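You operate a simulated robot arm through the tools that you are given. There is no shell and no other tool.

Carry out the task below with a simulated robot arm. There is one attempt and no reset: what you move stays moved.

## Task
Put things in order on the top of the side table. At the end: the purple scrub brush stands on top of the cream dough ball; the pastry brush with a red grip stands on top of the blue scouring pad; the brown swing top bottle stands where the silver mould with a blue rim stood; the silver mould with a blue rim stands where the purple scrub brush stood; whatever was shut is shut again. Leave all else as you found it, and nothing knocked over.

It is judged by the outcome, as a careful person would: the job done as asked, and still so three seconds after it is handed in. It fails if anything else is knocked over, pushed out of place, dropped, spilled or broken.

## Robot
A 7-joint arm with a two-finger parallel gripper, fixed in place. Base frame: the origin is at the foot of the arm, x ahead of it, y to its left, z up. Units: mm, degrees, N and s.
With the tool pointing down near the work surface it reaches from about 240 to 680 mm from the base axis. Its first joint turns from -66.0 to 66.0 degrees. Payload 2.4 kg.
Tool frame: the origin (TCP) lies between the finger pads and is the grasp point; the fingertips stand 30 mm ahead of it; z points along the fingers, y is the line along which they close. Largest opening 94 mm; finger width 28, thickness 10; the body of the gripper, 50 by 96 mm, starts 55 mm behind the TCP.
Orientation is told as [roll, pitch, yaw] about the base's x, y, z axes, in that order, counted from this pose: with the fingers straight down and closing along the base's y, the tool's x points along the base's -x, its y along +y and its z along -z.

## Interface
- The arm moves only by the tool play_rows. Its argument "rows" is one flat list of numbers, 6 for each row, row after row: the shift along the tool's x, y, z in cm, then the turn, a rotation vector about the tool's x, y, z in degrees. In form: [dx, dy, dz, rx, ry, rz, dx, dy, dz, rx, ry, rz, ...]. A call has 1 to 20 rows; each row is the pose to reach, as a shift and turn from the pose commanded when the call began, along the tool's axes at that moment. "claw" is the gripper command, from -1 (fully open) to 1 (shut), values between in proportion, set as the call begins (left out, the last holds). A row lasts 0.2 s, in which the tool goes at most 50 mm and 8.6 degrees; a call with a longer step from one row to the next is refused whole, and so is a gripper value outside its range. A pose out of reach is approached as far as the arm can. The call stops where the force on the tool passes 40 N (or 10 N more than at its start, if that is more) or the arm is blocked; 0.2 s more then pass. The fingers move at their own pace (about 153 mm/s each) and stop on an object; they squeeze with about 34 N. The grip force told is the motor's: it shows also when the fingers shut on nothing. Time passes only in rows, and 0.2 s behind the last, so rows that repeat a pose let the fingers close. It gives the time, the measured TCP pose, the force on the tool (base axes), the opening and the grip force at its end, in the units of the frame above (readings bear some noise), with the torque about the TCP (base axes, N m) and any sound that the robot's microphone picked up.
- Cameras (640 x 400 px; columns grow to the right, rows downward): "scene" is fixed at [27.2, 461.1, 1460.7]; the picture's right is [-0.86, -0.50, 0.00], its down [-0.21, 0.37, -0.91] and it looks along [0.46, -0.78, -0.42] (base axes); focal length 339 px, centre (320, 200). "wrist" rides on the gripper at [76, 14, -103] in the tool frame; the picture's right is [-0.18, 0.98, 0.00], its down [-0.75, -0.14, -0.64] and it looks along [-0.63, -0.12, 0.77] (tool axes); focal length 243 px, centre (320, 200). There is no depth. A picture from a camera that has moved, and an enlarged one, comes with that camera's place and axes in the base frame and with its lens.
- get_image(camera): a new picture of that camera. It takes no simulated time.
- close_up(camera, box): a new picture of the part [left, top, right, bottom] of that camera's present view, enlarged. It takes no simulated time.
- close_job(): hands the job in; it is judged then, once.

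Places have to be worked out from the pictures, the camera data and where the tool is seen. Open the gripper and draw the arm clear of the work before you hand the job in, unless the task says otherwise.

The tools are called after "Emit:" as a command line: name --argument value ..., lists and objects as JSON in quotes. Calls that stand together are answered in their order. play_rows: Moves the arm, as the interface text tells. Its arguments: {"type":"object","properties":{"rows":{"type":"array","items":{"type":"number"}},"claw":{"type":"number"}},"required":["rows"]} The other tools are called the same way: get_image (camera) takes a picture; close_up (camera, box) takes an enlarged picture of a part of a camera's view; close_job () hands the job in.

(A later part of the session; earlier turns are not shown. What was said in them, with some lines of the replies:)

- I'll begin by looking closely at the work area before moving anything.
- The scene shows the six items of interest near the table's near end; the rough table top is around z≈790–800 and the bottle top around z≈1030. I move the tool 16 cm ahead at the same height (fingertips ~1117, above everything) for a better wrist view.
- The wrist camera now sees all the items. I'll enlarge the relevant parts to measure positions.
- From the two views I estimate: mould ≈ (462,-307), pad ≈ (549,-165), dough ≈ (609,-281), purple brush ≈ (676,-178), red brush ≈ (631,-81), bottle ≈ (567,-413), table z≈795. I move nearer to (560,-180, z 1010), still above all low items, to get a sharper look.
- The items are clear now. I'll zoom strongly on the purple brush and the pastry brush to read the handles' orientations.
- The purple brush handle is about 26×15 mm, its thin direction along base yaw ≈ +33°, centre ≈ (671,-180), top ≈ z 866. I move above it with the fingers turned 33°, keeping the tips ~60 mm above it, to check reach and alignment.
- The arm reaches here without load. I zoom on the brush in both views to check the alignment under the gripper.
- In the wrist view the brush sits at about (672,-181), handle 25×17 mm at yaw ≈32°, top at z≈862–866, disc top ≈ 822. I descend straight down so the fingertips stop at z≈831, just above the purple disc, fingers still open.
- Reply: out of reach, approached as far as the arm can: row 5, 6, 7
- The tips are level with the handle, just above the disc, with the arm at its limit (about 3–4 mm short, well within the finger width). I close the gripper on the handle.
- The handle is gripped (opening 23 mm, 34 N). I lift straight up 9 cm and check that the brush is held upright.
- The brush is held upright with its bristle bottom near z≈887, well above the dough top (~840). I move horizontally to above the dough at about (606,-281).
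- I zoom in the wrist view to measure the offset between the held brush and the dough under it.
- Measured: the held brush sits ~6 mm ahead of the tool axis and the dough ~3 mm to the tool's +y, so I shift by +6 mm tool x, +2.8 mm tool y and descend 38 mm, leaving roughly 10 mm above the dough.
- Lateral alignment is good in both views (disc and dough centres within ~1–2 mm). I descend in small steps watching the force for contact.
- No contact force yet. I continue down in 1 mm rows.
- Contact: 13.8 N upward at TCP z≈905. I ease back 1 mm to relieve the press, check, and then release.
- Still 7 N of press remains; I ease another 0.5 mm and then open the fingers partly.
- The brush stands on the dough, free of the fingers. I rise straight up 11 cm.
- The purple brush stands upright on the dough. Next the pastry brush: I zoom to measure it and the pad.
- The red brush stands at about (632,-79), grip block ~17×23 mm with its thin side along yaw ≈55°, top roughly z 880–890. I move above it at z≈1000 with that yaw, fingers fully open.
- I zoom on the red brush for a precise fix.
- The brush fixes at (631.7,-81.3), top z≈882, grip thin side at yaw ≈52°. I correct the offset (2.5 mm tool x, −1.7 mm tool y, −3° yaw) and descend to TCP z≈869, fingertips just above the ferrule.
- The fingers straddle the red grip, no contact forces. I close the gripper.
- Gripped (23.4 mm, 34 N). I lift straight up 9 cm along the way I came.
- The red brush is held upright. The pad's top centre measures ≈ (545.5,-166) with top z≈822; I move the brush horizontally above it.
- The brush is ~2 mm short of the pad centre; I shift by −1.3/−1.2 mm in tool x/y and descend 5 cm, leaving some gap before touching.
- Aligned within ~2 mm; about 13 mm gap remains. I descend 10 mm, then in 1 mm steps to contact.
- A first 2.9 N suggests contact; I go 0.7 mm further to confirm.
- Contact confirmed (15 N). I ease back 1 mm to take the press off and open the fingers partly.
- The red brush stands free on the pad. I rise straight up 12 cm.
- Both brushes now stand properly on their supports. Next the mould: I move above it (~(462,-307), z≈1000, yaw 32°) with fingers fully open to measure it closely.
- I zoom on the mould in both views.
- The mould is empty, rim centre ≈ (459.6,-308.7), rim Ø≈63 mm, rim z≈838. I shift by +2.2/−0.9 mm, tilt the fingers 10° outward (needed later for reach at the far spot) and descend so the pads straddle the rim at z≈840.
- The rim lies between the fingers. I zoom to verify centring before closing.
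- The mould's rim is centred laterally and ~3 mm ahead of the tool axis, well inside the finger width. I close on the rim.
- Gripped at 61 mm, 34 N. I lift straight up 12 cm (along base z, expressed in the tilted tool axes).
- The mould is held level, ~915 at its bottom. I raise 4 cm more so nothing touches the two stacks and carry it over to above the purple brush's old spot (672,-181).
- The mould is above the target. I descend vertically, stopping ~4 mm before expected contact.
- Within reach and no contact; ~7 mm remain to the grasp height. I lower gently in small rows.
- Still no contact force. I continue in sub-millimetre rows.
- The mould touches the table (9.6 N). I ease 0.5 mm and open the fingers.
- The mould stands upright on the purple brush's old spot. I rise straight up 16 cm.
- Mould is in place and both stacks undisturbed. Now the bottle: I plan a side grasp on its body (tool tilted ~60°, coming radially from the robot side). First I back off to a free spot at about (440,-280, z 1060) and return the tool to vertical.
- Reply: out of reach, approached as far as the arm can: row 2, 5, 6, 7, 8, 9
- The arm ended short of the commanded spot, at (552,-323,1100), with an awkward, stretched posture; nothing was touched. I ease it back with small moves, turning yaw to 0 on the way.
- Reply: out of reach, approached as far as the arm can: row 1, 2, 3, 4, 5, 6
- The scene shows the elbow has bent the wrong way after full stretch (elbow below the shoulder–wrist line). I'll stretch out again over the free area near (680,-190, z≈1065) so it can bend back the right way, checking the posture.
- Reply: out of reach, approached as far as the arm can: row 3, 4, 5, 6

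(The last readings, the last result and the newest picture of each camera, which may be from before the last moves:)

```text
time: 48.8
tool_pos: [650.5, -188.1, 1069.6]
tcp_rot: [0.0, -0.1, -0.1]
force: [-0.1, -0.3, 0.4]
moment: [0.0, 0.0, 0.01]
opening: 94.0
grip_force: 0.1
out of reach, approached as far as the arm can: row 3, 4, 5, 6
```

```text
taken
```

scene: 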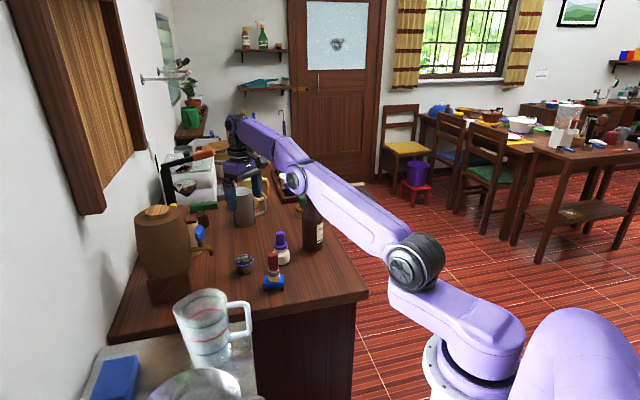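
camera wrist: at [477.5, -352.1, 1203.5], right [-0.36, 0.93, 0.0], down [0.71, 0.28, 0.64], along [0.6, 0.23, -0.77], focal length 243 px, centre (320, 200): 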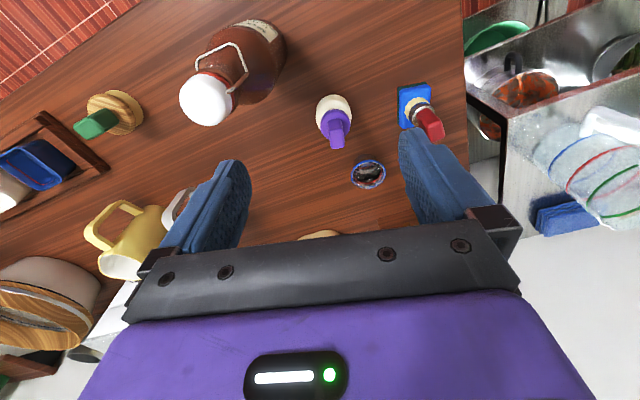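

Now nearly straight at (650,-188,1070). I lower it toward z≈960 and see which way the elbow bends.

Emit:
play_rows --rows '[0, 0, 2.5, 0, 0, 0, 0, 0, 5.5, 0, 0, 0, 0, 0, 8.5, 0, 0, 0, 0, 0, 11, 0, 0, 0, 0, 0, 11, 0, 0, 0]'

Emit:
get_image --camera "scene"

```text
time: 50.0
tool_pos: [649.8, -187.3, 959.4]
tcp_rot: [0.0, 0.0, -0.1]
force: [0.0, 0.0, -0.8]
moment: [0.0, 0.0, -0.02]
opening: 93.9
grip_force: 0.0
```

```text
taken
```

scene: 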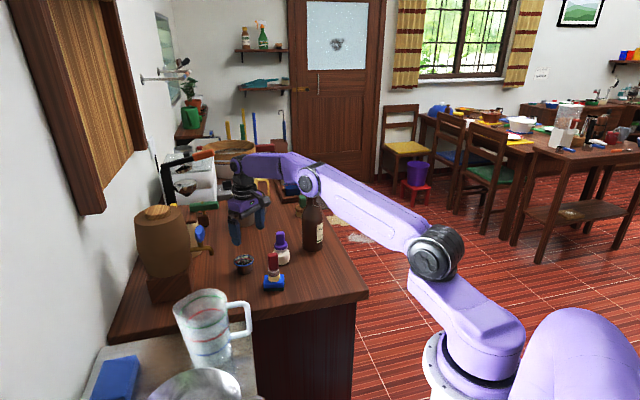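

The elbow is bent upward again and the pose was fully reached. I now retreat along a gentle rising path to about (440,-241,1039), staying within reach.

Emit:
play_rows --rows '[3, -0.25, -1.5, 0, 0, 0, 6.5, -0.9, -3.2, 0, 0, 0, 10.5, -2, -4.8, 0, 0, 0, 14.5, -3.2, -6.2, 0, 0, 0, 18, -4.4, -7.4, 0, 0, 0, 21, -5.4, -8, 0, 0, 0, 21, -5.4, -8, 0, 0, 0]'

Emit:
get_image --camera "scene"

Emit:
get_image --camera "wrist"

```text
time: 51.6
tool_pos: [437.1, -240.6, 1040.8]
tcp_rot: [0.0, 0.0, 0.0]
force: [0.5, 0.7, -0.7]
moment: [0.0, 0.01, 0.03]
opening: 93.8
grip_force: 0.0
```

```text
taken
```

scene: 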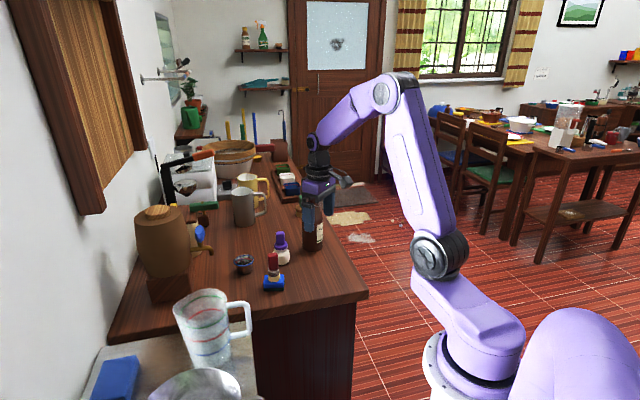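

```text
taken
camera wrist: at [359.6, -226.9, 1143.7], right [0.18, 0.98, 0.0], down [0.75, -0.14, 0.64], along [0.63, -0.12, -0.77], focal length 243 px, centre (320, 200)
```

wrist: 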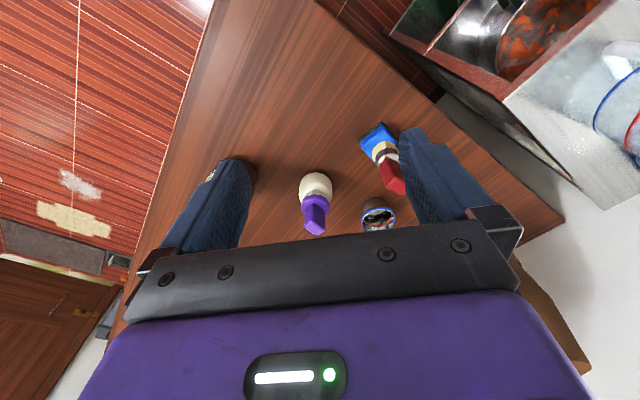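

The arm is back in its normal posture. I now turn the tool to yaw −36° (radial toward the bottle) at about (420,-300,1040).

Emit:
play_rows --rows '[0.3, -1.2, 0, 0, 0, 7, 0.7, -2.4, 0, 0, 0, 14, 1.0, -3.6, 0, 0, 0, 21, 1.4, -4.8, 0, 0, 0, 28.5, 1.7, -6, 0, 0, 0, 36, 1.7, -6, 0, 0, 0, 36]'

Emit:
get_image --camera "wrist"

```text
time: 53.0
tool_pos: [422.8, -302.5, 1038.7]
tcp_rot: [0.0, -0.1, -36.0]
force: [-0.3, 0.5, -1.0]
moment: [0.02, -0.01, 0.0]
opening: 93.9
grip_force: 0.1
```

```text
taken
camera wrist: at [367.8, -246.7, 1141.8], right [0.73, 0.69, 0.0], down [0.53, -0.56, 0.64], along [0.44, -0.47, -0.77], focal length 243 px, centre (320, 200)
```

wrist: 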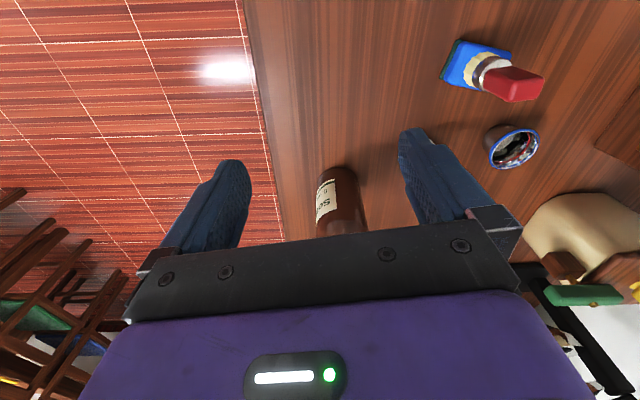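

I zoom on the visible bottle base to refine its position.

Emit:
close_up --camera "wrist" --box '[280, 140, 400, 240]'

Emit:
close_up --camera "scene" --box '[285, 175, 345, 265]'

```text
4.00 times, centred on (340, 190) of wrist
camera zoom: at [367.8, -246.7, 1141.8], right [0.73, 0.69, 0.0], down [0.53, -0.56, 0.64], along [0.44, -0.47, -0.77], focal length 970 px, centre (240, 240)
```

zoom: 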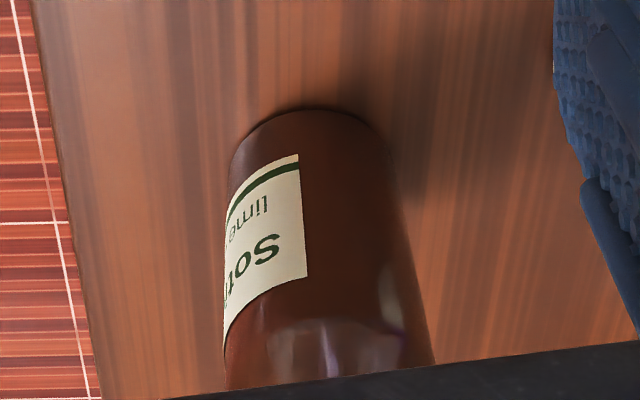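

```text
4.44 times, centred on (315, 220) of scene
camera zoom: at [27.2, 461.1, 1460.7], right [-0.86, -0.5, 0.0], down [-0.21, 0.37, -0.91], along [0.46, -0.78, -0.42], focal length 1506 px, centre (342, 111)
```

zoom: 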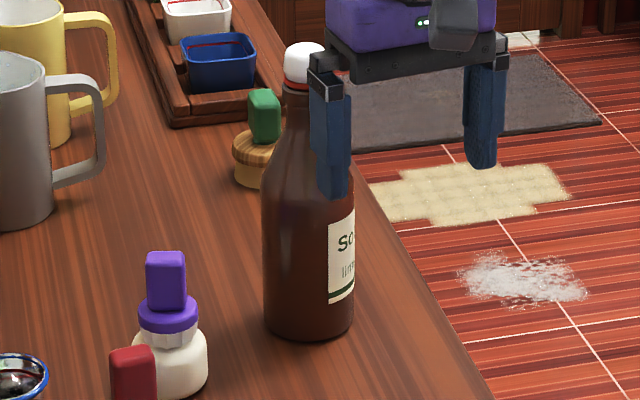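

The bottle's base centre is ≈ (562,-408), 176 mm straight ahead of the tool and only ~2 mm off laterally. I tilt the tool 60° so the fingers point outward-down, in place, well clear of everything.

Emit:
play_rows --rows '[0, 0, 0, 0, -7.5, 0, 0, 0, 0, 0, -15, 0, 0, 0, 0, 0, -22.5, 0, 0, 0, 0, 0, -30, 0, 0, 0, 0, 0, -37.5, 0, 0, 0, 0, 0, -45, 0, 0, 0, 0, 0, -45, 0]'

Emit:
get_image --camera "scene"

Emit:
get_image --camera "wrist"

```text
time: 54.6
tool_pos: [421.9, -303.2, 1038.4]
tcp_rot: [-0.1, -45.0, -36.0]
force: [0.0, 0.6, -0.2]
moment: [0.04, 0.04, 0.03]
opening: 93.6
grip_force: 0.0
```

```text
taken
```

scene: 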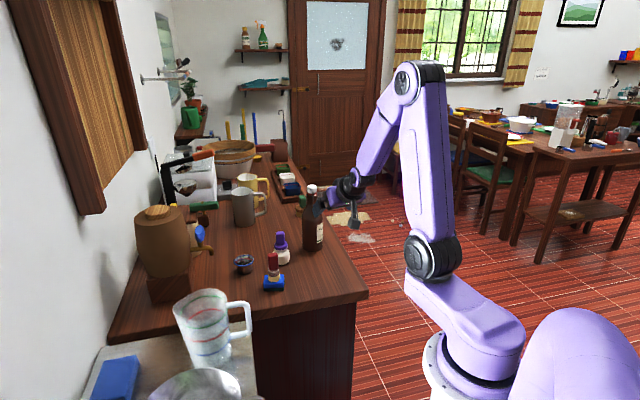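

```text
taken
camera wrist: at [327.5, -217.0, 1057.6], right [0.68, 0.72, 0.13], down [-0.02, -0.16, 0.99], along [0.73, -0.68, -0.1], focal length 243 px, centre (320, 200)
```

wrist: 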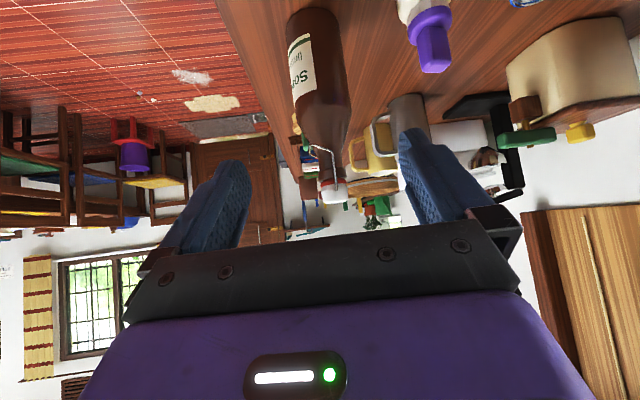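

At 45° everything is clear and the bottle is in view ahead. I tilt on to 60° and lower the tool to z≈905, still ~176 mm short of the bottle.

Emit:
play_rows --rows '[0, 0, 0, 0, -7.5, 0, 0, 0, 0, 0, -15, 0, 1.8, 0, 1.8, 0, -15, 0, 4.2, 0, 4.2, 0, -15, 0, 6.8, 0, 6.8, 0, -15, 0, 8.6, 0, 8.6, 0, -15, 0, 9.4, 0, 9.4, 0, -15, 0, 9.4, 0, 9.4, 0, -15, 0]'

Emit:
get_image --camera "scene"

Emit:
get_image --camera "wrist"

```text
time: 56.4
tool_pos: [423.6, -301.6, 905.2]
tcp_rot: [0.0, -60.0, -36.0]
force: [0.4, -0.4, 0.3]
moment: [0.0, -0.01, 0.0]
opening: 93.9
grip_force: 0.0
```

```text
taken
```

scene: 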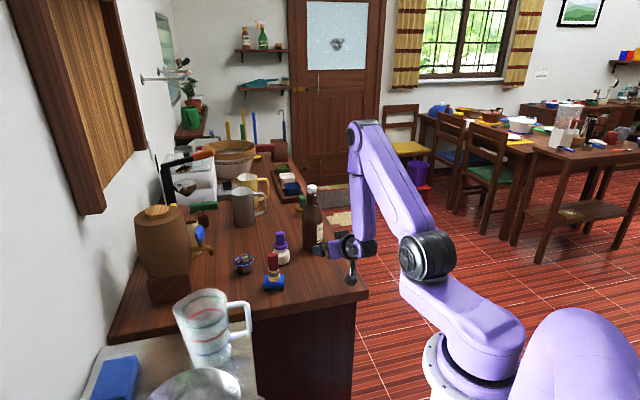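

```text
taken
camera wrist: at [327.6, -215.9, 891.3], right [0.65, 0.74, 0.16], down [-0.23, -0.01, 0.97], along [0.72, -0.67, 0.16], focal length 243 px, centre (320, 200)
```

wrist: 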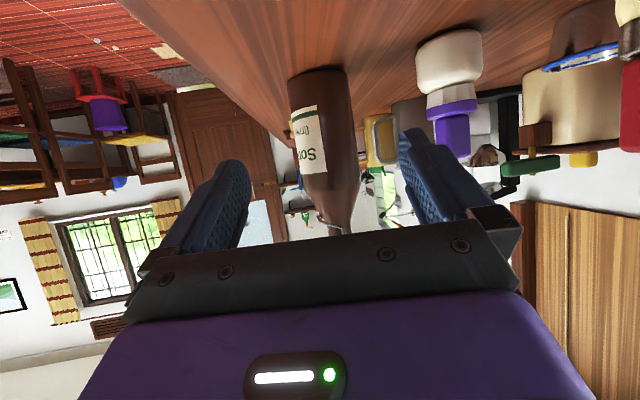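

The bottle is straight ahead between the fingers' line. I zoom to measure its lateral offset precisely.

Emit:
close_up --camera "wrist" --box '[260, 50, 400, 240]'

Emit:
close_up --camera "scene" --box '[280, 180, 380, 300]'

```text
2.11 times, centred on (330, 145) of wrist
camera zoom: at [327.6, -215.9, 891.3], right [0.65, 0.74, 0.16], down [-0.23, -0.01, 0.97], along [0.72, -0.67, 0.16], focal length 511 px, centre (299, 316)
```

zoom: 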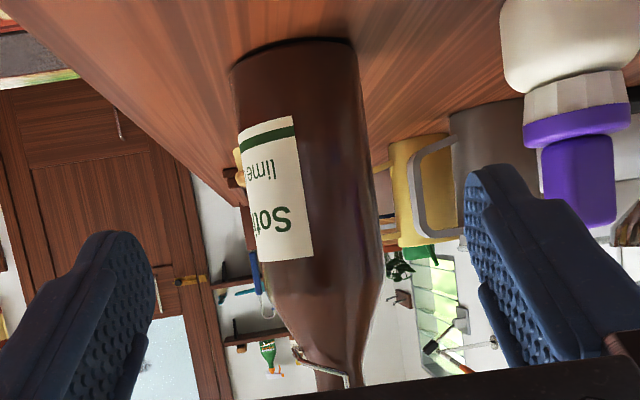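

```text
3.33 times, centred on (330, 240) of scene
camera zoom: at [27.2, 461.1, 1460.7], right [-0.86, -0.5, 0.0], down [-0.21, 0.37, -0.91], along [0.46, -0.78, -0.42], focal length 1130 px, centre (287, 67)
```

zoom: 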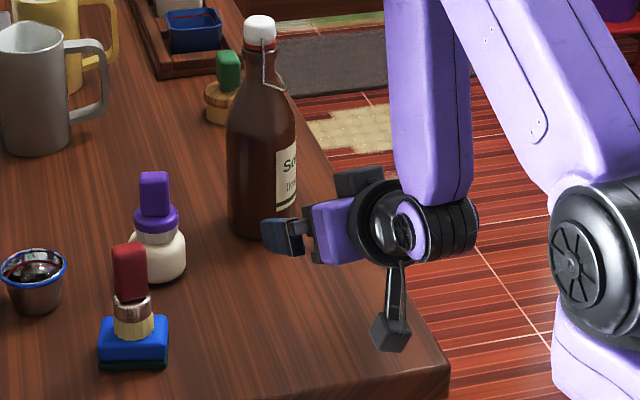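

The bottle is ~177 mm ahead and ~3 mm to tool −y. I correct −3 mm and advance 12 cm horizontally, then check again.

Emit:
play_rows --rows '[-1, -0.15, 1.73, 0, 0, 0, -2.5, -0.3, 4.33, 0, 0, 0, -4.2, -0.3, 7.27, 0, 0, 0, -5.5, -0.3, 9.53, 0, 0, 0, -6, -0.3, 10.39, 0, 0, 0, -6, -0.3, 10.39, 0, 0, 0]'

Emit:
get_image --camera "wrist"

Emit:
close_up --camera "scene" --box '[270, 180, 370, 300]'

```text
time: 57.8
tool_pos: [518.8, -376.2, 905.7]
tcp_rot: [0.1, -60.0, -35.9]
force: [-0.7, -0.1, -0.6]
moment: [-0.01, -0.01, 0.02]
opening: 94.3
grip_force: 0.0
```

```text
taken
camera wrist: at [422.9, -290.5, 891.6], right [0.65, 0.74, 0.16], down [-0.23, -0.01, 0.97], along [0.72, -0.67, 0.16], focal length 243 px, centre (320, 200)
```

wrist: 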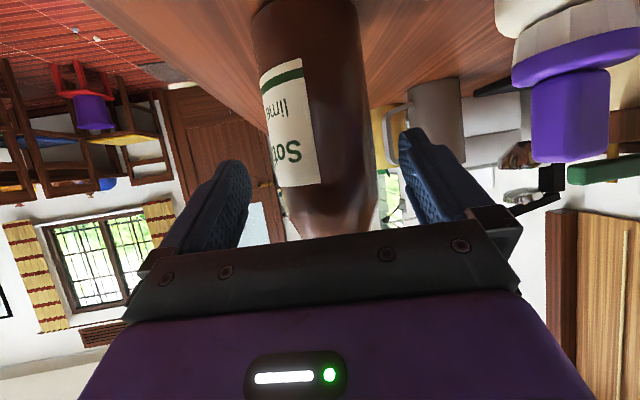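

```text
3.33 times, centred on (320, 240) of scene
camera zoom: at [27.2, 461.1, 1460.7], right [-0.86, -0.5, 0.0], down [-0.21, 0.37, -0.91], along [0.46, -0.78, -0.42], focal length 1130 px, centre (320, 67)
```

zoom: 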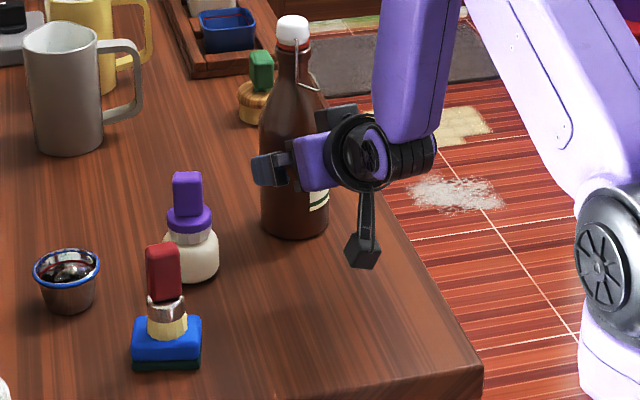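

Centred within ~2 mm. I advance another 38 mm slowly so the pads straddle the bottle's body.

Emit:
play_rows --rows '[-0.5, -0.08, 0.87, 0, 0, 0, -1.1, -0.15, 1.9, 0, 0, 0, -1.6, -0.15, 2.77, 0, 0, 0, -1.9, -0.15, 3.29, 0, 0, 0, -1.9, -0.15, 3.29, 0, 0, 0]'

Emit:
get_image --camera "wrist"

Emit:
close_up --camera "scene" --box '[270, 180, 370, 300]'

```text
time: 59.0
tool_pos: [546.5, -398.4, 907.3]
tcp_rot: [0.0, -60.1, -36.0]
force: [-0.2, 0.5, -0.7]
moment: [0.02, 0.04, 0.0]
opening: 93.8
grip_force: 0.0
```

```text
taken
camera wrist: at [451.9, -313.0, 892.4], right [0.65, 0.74, 0.16], down [-0.23, -0.01, 0.97], along [0.72, -0.67, 0.16], focal length 243 px, centre (320, 200)
```

wrist: 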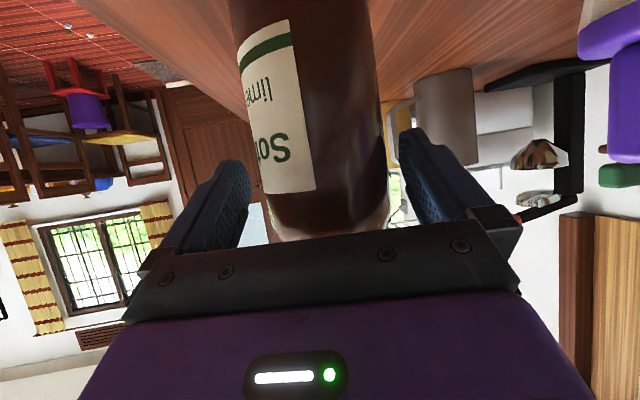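

```text
3.33 times, centred on (320, 240) of scene
camera zoom: at [27.2, 461.1, 1460.7], right [-0.86, -0.5, 0.0], down [-0.21, 0.37, -0.91], along [0.46, -0.78, -0.42], focal length 1130 px, centre (320, 67)
```

zoom: 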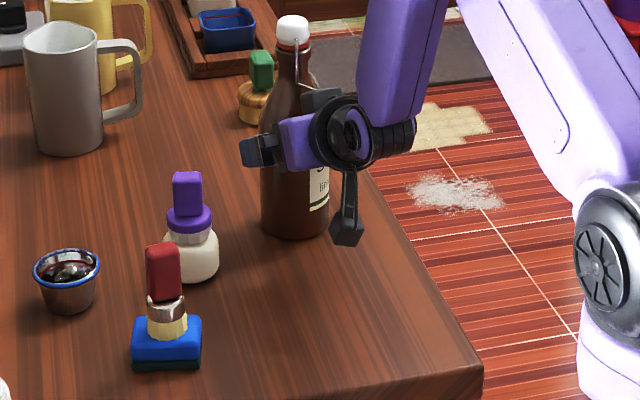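

Still clear with ~18 mm between palm and bottle. I advance 6 mm more and then close the fingers on the body.

Emit:
play_rows --rows '[-0.15, 0, 0.26, 0, 0, 0, -0.3, 0, 0.52, 0, 0, 0, -0.3, 0, 0.52, 0, 0, 0]'

Emit:
play_rows --rows '[0, 0, 0, 0, 0, 0, 0, 0, 0, 0, 0, 0, 0, 0, 0, 0, 0, 0, 0, 0, 0, 0, 0, 0]' --claw 1

Emit:
get_image --camera "wrist"

Emit:
close_up --camera "scene" --box '[270, 180, 370, 300]'

```text
time: 59.8
tool_pos: [550.7, -402.7, 904.9]
tcp_rot: [-0.1, -60.0, -36.1]
force: [-1.0, -0.2, 0.4]
moment: [0.01, 0.01, -0.01]
opening: 93.9
grip_force: 0.0
```

```text
time: 60.8
tool_pos: [552.7, -402.4, 907.1]
tcp_rot: [0.0, -60.1, -35.9]
force: [3.5, 3.4, 4.0]
moment: [0.05, -0.2, 0.06]
opening: 75.0
grip_force: 33.6
```

```text
taken
camera wrist: at [456.6, -317.0, 892.1], right [0.65, 0.74, 0.16], down [-0.23, -0.01, 0.97], along [0.72, -0.67, 0.16], focal length 243 px, centre (320, 200)
```

wrist: 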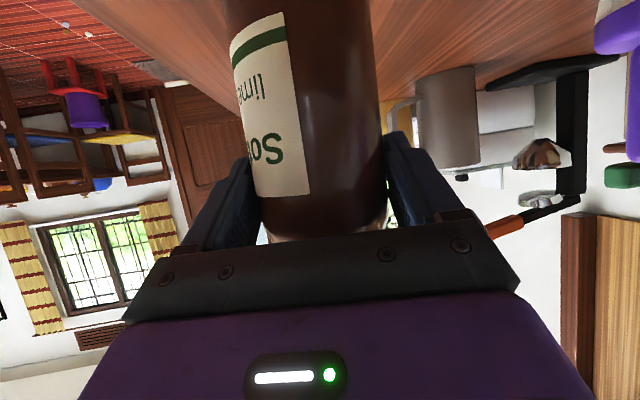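

```text
3.33 times, centred on (320, 240) of scene
camera zoom: at [27.2, 461.2, 1460.6], right [-0.86, -0.5, 0.0], down [-0.21, 0.37, -0.91], along [0.46, -0.78, -0.42], focal length 1130 px, centre (320, 67)
```

zoom: 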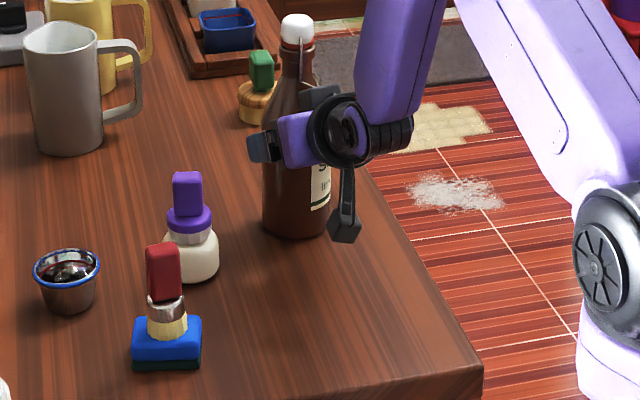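

Gripped at 75 mm, 34 N. I lift a first 1 cm slowly and check for weight and slip.

Emit:
play_rows --rows '[-0.17, 0, -0.1, 0, 0, 0, -0.43, 0, -0.25, 0, 0, 0, -0.866, 0, -0.5, 0, 0, 0, -0.866, 0, -0.5, 0, 0, 0]'

Emit:
close_up --camera "scene" --box '[280, 180, 350, 270]'

Emit:
get_image --camera "wrist"

```text
time: 61.8
tool_pos: [551.4, -403.1, 915.1]
tcp_rot: [0.0, -59.9, -36.1]
force: [-0.8, -0.3, -7.5]
moment: [0.03, 0.06, 0.0]
opening: 74.6
grip_force: 33.9
```

```text
4.44 times, centred on (315, 225) of scene
camera zoom: at [27.3, 461.0, 1460.7], right [-0.86, -0.5, 0.0], down [-0.21, 0.37, -0.91], along [0.46, -0.78, -0.42], focal length 1506 px, centre (342, 89)
```

zoom: 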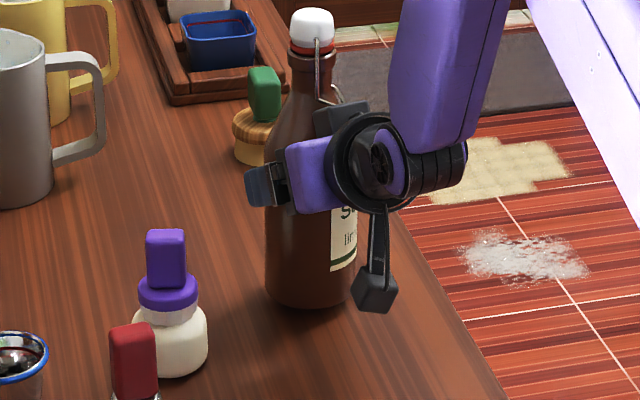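

```text
taken
camera wrist: at [456.4, -316.8, 901.3], right [0.65, 0.74, 0.16], down [-0.23, -0.01, 0.97], along [0.72, -0.67, 0.16], focal length 243 px, centre (320, 200)
```

wrist: 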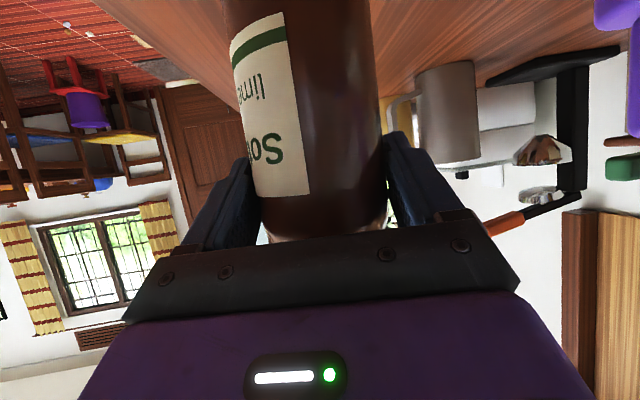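

Weight reads 7.5 N and there is no slip. I lift 3 cm more and carry the bottle back toward the mould's old place (459.6,-308.7), slowly.

Emit:
play_rows --rows '[-1.0, 0, -0.58, 0, 0, 0, -2.0, 0, -1.15, 0, 0, 0, -2.6, 0, -1.5, 0, 0, 0, -2.18, 0.13, -2.23, 0, 0, 0, -1.33, 0.4, -3.7, 0, 0, 0, -0.2, 0.76, -5.65, 0, 0, 0, 0.93, 1.12, -7.6, 0, 0, 0, 2.05, 1.48, -9.55, 0, 0, 0, 3.18, 1.84, -11.5, 0, 0, 0, 4.03, 2.11, -12.97, 0, 0, 0, 4.45, 2.24, -13.7, 0, 0, 0, 4.45, 2.24, -13.7, 0, 0, 0]'

Emit:
get_image --camera "wrist"

Emit:
close_up --camera "scene" --box '[250, 170, 370, 300]'

```text
time: 64.4
tool_pos: [452.9, -301.2, 945.4]
tcp_rot: [0.0, -60.0, -35.9]
force: [-0.7, -0.2, -6.8]
moment: [0.03, 0.05, -0.01]
opening: 74.5
grip_force: 34.1
```

```text
taken
camera wrist: at [356.7, -216.2, 931.9], right [0.65, 0.74, 0.16], down [-0.23, -0.01, 0.97], along [0.72, -0.67, 0.16], focal length 243 px, centre (320, 200)
```

wrist: 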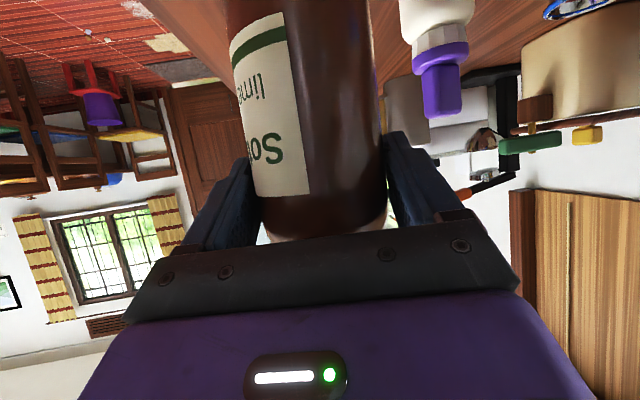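

```text
3.08 times, centred on (310, 235) of scene
camera zoom: at [27.3, 461.0, 1460.7], right [-0.86, -0.5, 0.0], down [-0.21, 0.37, -0.91], along [0.46, -0.78, -0.42], focal length 1043 px, centre (351, 92)
```

zoom: 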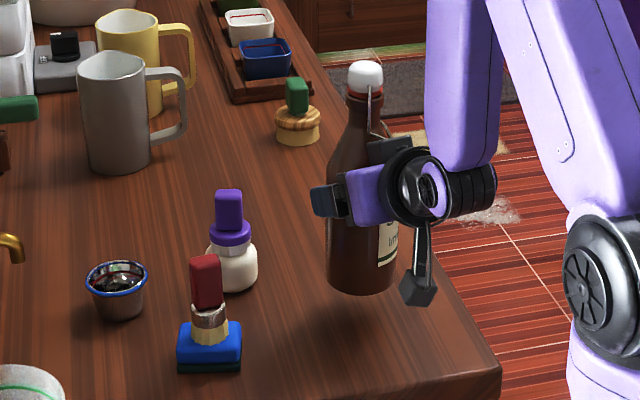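

The bottle hangs level above the target (scene column matches the mould's old column 323). I lower it 34 mm, leaving a few mm before contact.

Emit:
play_rows --rows '[0.69, 0, 0.4, 0, 0, 0, 1.56, 0, 0.9, 0, 0, 0, 2.34, 0, 1.35, 0, 0, 0, 2.77, 0, 1.6, 0, 0, 0, 2.94, 0, 1.7, 0, 0, 0, 2.94, 0, 1.7, 0, 0, 0]'

Emit:
close_up --camera "scene" --box '[270, 190, 370, 300]'

```text
time: 65.8
tool_pos: [453.3, -301.5, 912.0]
tcp_rot: [0.1, -60.0, -36.0]
force: [-0.9, 1.0, -7.7]
moment: [0.05, 0.09, 0.0]
opening: 74.8
grip_force: 34.5
```

```text
3.64 times, centred on (320, 245) of scene
camera zoom: at [27.3, 461.0, 1460.7], right [-0.86, -0.5, 0.0], down [-0.21, 0.37, -0.91], along [0.46, -0.78, -0.42], focal length 1232 px, centre (320, 36)
```

zoom: 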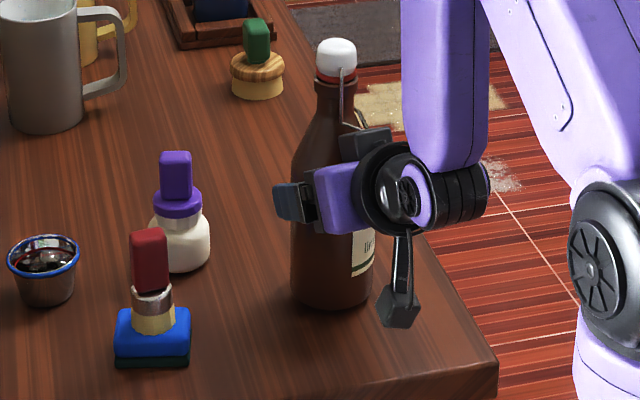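

Still hanging free (−7.7 N). I lower in ~1 mm rows toward contact.

Emit:
play_rows --rows '[0.087, 0, 0.05, 0, 0, 0, 0.173, 0, 0.1, 0, 0, 0, 0.26, 0, 0.15, 0, 0, 0, 0.346, 0, 0.2, 0, 0, 0, 0.346, 0, 0.2, 0, 0, 0]'

```text
time: 67.0
tool_pos: [451.4, -300.6, 908.8]
tcp_rot: [-0.1, -60.0, -36.1]
force: [-0.5, -0.5, -8.0]
moment: [0.03, 0.06, 0.0]
opening: 74.9
grip_force: 34.4
```

No contact yet; two more careful millimetres.

Emit:
play_rows --rows '[0.06, 0, 0.035, 0, 0, 0, 0.121, 0, 0.07, 0, 0, 0, 0.173, 0, 0.1, 0, 0, 0, 0.173, 0, 0.1, 0, 0, 0]'

```text
time: 68.0
tool_pos: [451.5, -301.0, 906.3]
tcp_rot: [-0.1, -60.0, -36.0]
force: [-2.2, 2.2, 3.4]
moment: [0.04, 0.39, -0.08]
opening: 74.8
grip_force: 34.1
```

The bottle has touched down (support ≈ 11 N). I ease 0.3 mm and open the fingers.

Emit:
play_rows --rows '[-0.026, 0, -0.015, 0, 0, 0, -0.026, 0, -0.015, 0, 0, 0]'

Emit:
play_rows --rows '[0, 0, 0, 0, 0, 0, 0, 0, 0, 0, 0, 0, 0, 0, 0, 0, 0, 0]' --claw -1

Emit:
close_up --camera "scene" --box '[270, 190, 370, 300]'

Emit:
get_image --camera "wrist"

```text
time: 68.6
tool_pos: [452.4, -302.0, 906.6]
tcp_rot: [0.0, -60.1, -36.0]
force: [0.5, 0.4, 0.2]
moment: [-0.15, -0.03, 0.0]
opening: 75.0
grip_force: 34.6
```

```text
time: 69.4
tool_pos: [452.2, -301.2, 905.8]
tcp_rot: [0.0, -60.0, -36.1]
force: [0.2, -0.3, -0.9]
moment: [-0.01, 0.0, 0.01]
opening: 93.9
grip_force: 0.0
```

```text
3.64 times, centred on (320, 245) of scene
camera zoom: at [27.2, 461.1, 1460.7], right [-0.86, -0.5, 0.0], down [-0.21, 0.37, -0.91], along [0.46, -0.78, -0.42], focal length 1232 px, centre (320, 36)
```

zoom: 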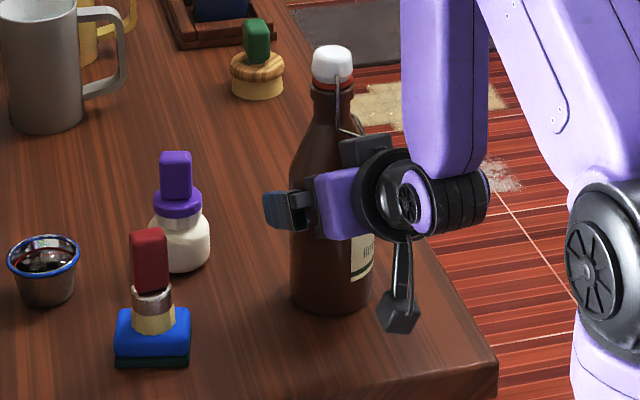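

```text
taken
camera wrist: at [356.6, -216.3, 892.2], right [0.65, 0.74, 0.16], down [-0.23, -0.01, 0.97], along [0.72, -0.67, 0.16], focal length 243 px, centre (320, 200)
```

wrist: 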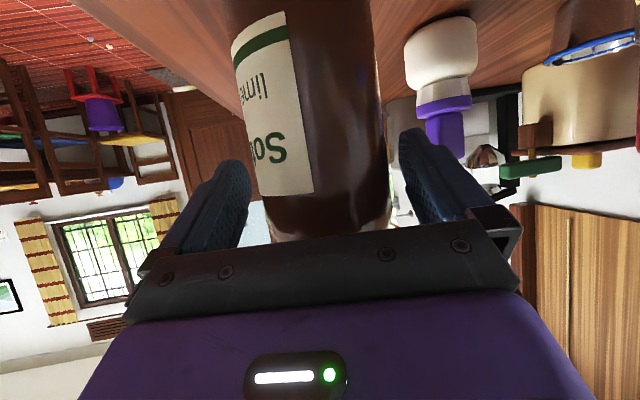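

The bottle stands free and upright. I back the fingers straight off horizontally by 9 cm.

Emit:
play_rows --rows '[0.5, 0, -0.87, 0, 0, 0, 1.5, 0, -2.6, 0, 0, 0, 2.8, 0, -4.85, 0, 0, 0, 4.0, 0, -6.93, 0, 0, 0, 4.5, 0, -7.79, 0, 0, 0, 4.5, 0, -7.79, 0, 0, 0]'

Emit:
get_image --camera "scene"

Emit:
get_image --camera "wrist"

```text
time: 70.8
tool_pos: [378.7, -247.3, 907.1]
tcp_rot: [-0.1, -60.0, -36.0]
force: [-0.1, -0.5, -0.5]
moment: [-0.02, 0.0, -0.04]
opening: 94.1
grip_force: 0.1
```

```text
taken
```

scene: 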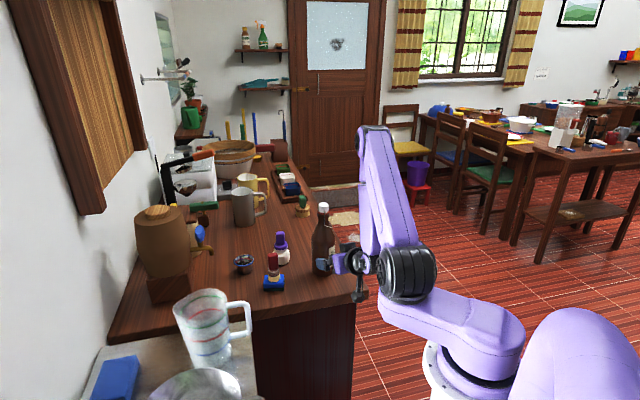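

```text
taken
camera wrist: at [284.0, -162.8, 893.4], right [0.65, 0.74, 0.16], down [-0.23, -0.01, 0.97], along [0.72, -0.67, 0.16], focal length 243 px, centre (320, 200)
```

wrist: 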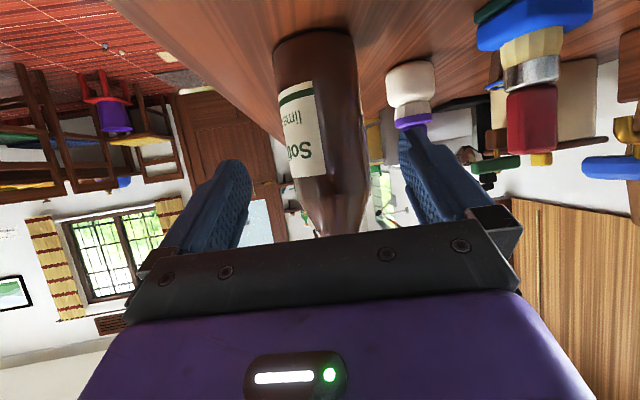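

The fingers are clear of the bottle. I raise the tool 15 cm and then bring it back upright away from the table items.

Emit:
play_rows --rows '[-1.73, 0, -1.0, 0, 0, 0, -4.33, 0, -2.5, 0, 0, 0, -7.4, 0, -4.25, 0, 0, 0, -10.4, 0, -6.0, 0, 0, 0, -13, 0, -7.5, 0, 0, 0, -13, 0, -7.5, 0, 8, 0, -13, 0, -7.5, 0, 16, 0, -13, 0, -7.5, 0, 24, 0, -13, 0, -7.5, 0, 32, 0, -13, 0, -7.5, 0, 40, 0, -13, 0, -7.5, 0, 48, 0, -13, 0, -7.5, 0, 56, 0, -13, 0, -7.5, 0, 60, 0, -13, 0, -7.5, 0, 60, 0]'

Emit:
get_image --camera "scene"

Emit:
get_image --camera "wrist"

```text
time: 73.8
tool_pos: [378.3, -249.2, 1056.3]
tcp_rot: [0.0, 0.1, -35.9]
force: [0.8, 0.6, -0.6]
moment: [-0.05, -0.01, 0.0]
opening: 94.0
grip_force: 0.1
out of reach, approached as far as the arm can: row 8, 9
```

```text
taken
```

scene: 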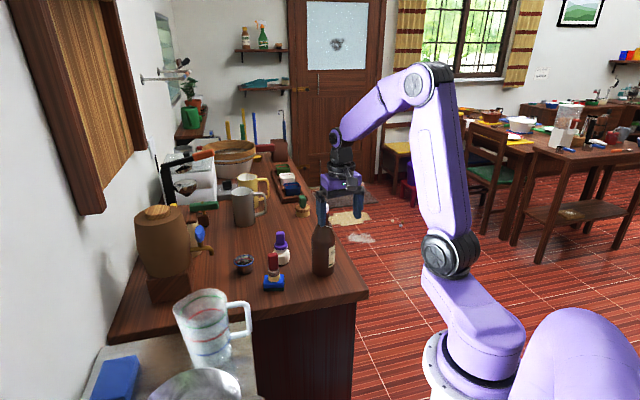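

```text
taken
camera wrist: at [324.6, -193.3, 1159.6], right [0.73, 0.69, 0.0], down [0.53, -0.56, 0.64], along [0.44, -0.47, -0.77], focal length 243 px, centre (320, 200)
```

wrist: 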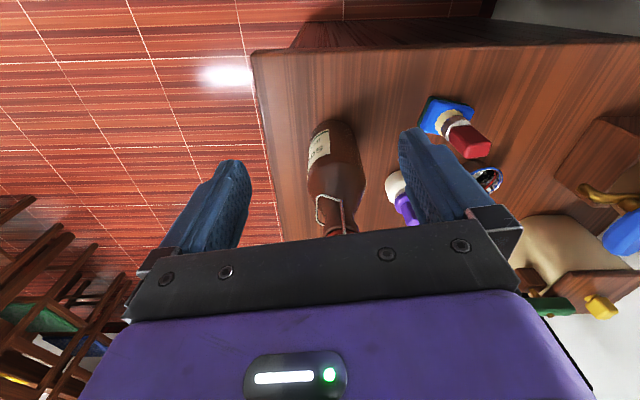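

All items are standing. I draw the arm back to about its starting pose, well clear of the table, for a final inspection.

Emit:
play_rows --rows '[1.5, -0.6, -1.5, 0, 0, -6, 4, -1.6, -3.4, 0, 0, -13, 6.5, -2.7, -5.4, 0, 0, -20, 9, -3.7, -7.4, 0, 0, -28, 11, -4.55, -9, 0, 0, -36, 11, -4.55, -9, 0, 0, -36]'

Emit:
get_image --camera "scene"

Emit:
close_up --camera "scene" --box '[200, 170, 360, 310]'

Emit:
get_image --camera "wrist"

```text
time: 75.2
tool_pos: [261.7, -219.7, 1146.0]
tcp_rot: [0.1, 0.0, 0.2]
force: [0.4, 0.6, -0.1]
moment: [0.01, 0.0, 0.0]
opening: 93.8
grip_force: 0.1
```

```text
taken
```

scene: 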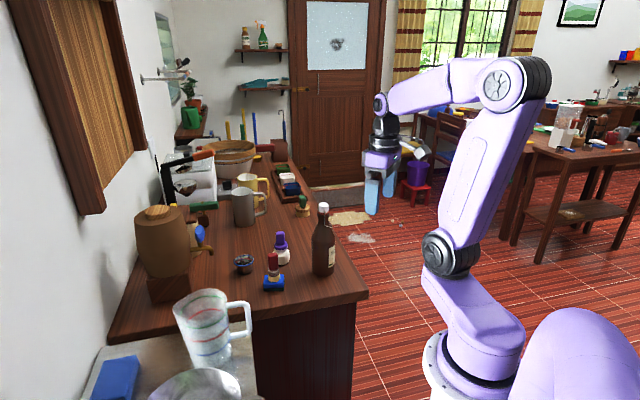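

```text
2.86 times, centred on (280, 240) of scene
camera zoom: at [27.1, 461.1, 1460.7], right [-0.86, -0.5, 0.0], down [-0.21, 0.37, -0.91], along [0.46, -0.78, -0.42], focal length 968 px, centre (434, 86)
```

zoom: 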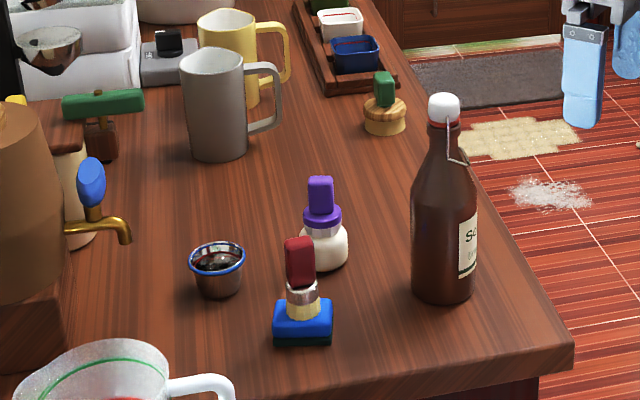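

```text
taken
camera wrist: at [184.4, -206.9, 1249.6], right [0.18, 0.98, 0.0], down [0.75, -0.14, 0.64], along [0.63, -0.12, -0.77], focal length 243 px, centre (320, 200)
```

wrist: 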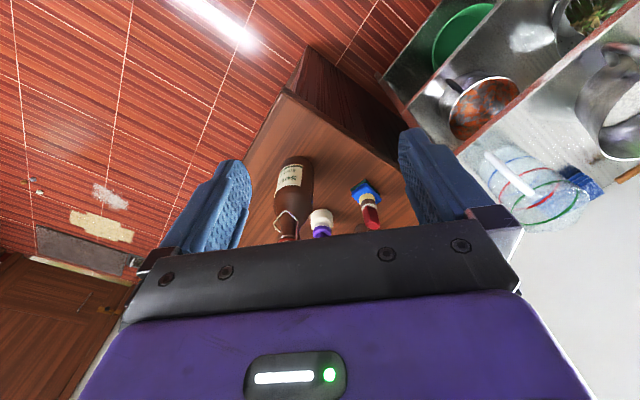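

Final check: the bottle base sits where the mould stood (445,284 vs ~443,286 in the same zoom), the mould where the purple brush stood (218,287 vs 219,286). Both brushes stand upright on dough and pad, and the other items look unmoved. The bottle's swing top is still shut, the gripper is open and the arm is clear, so I hand in.

Emit:
close_job

```text
The job is handed in.
```

I moved all four items as you asked and handed the job in. In the last pictures everything was standing upright. I haven't seen the judge's result.

- **Purple scrub brush:** it stands on top of the cream dough ball.
- **Pastry brush with the red grip:** it stands on top of the blue scouring pad.
- **Silver mould with the blue rim:** it stands where the purple scrub brush stood, matching the old spot to within a few millimetres in the pictures.
- **Brown swing top bottle:** it stands where the mould stood, also to within a few millimetres. Its swing top stayed shut, and I opened nothing else.

The pad and dough ball look to be where they were, and nothing else on the table appears to have moved or tipped. At one point the arm's elbow bent the wrong way and it stopped short of where I sent it. I brought it back to its normal posture over a clear area, and it touched nothing. At the end the gripper was open and the arm was back at its starting position, clear of the table.
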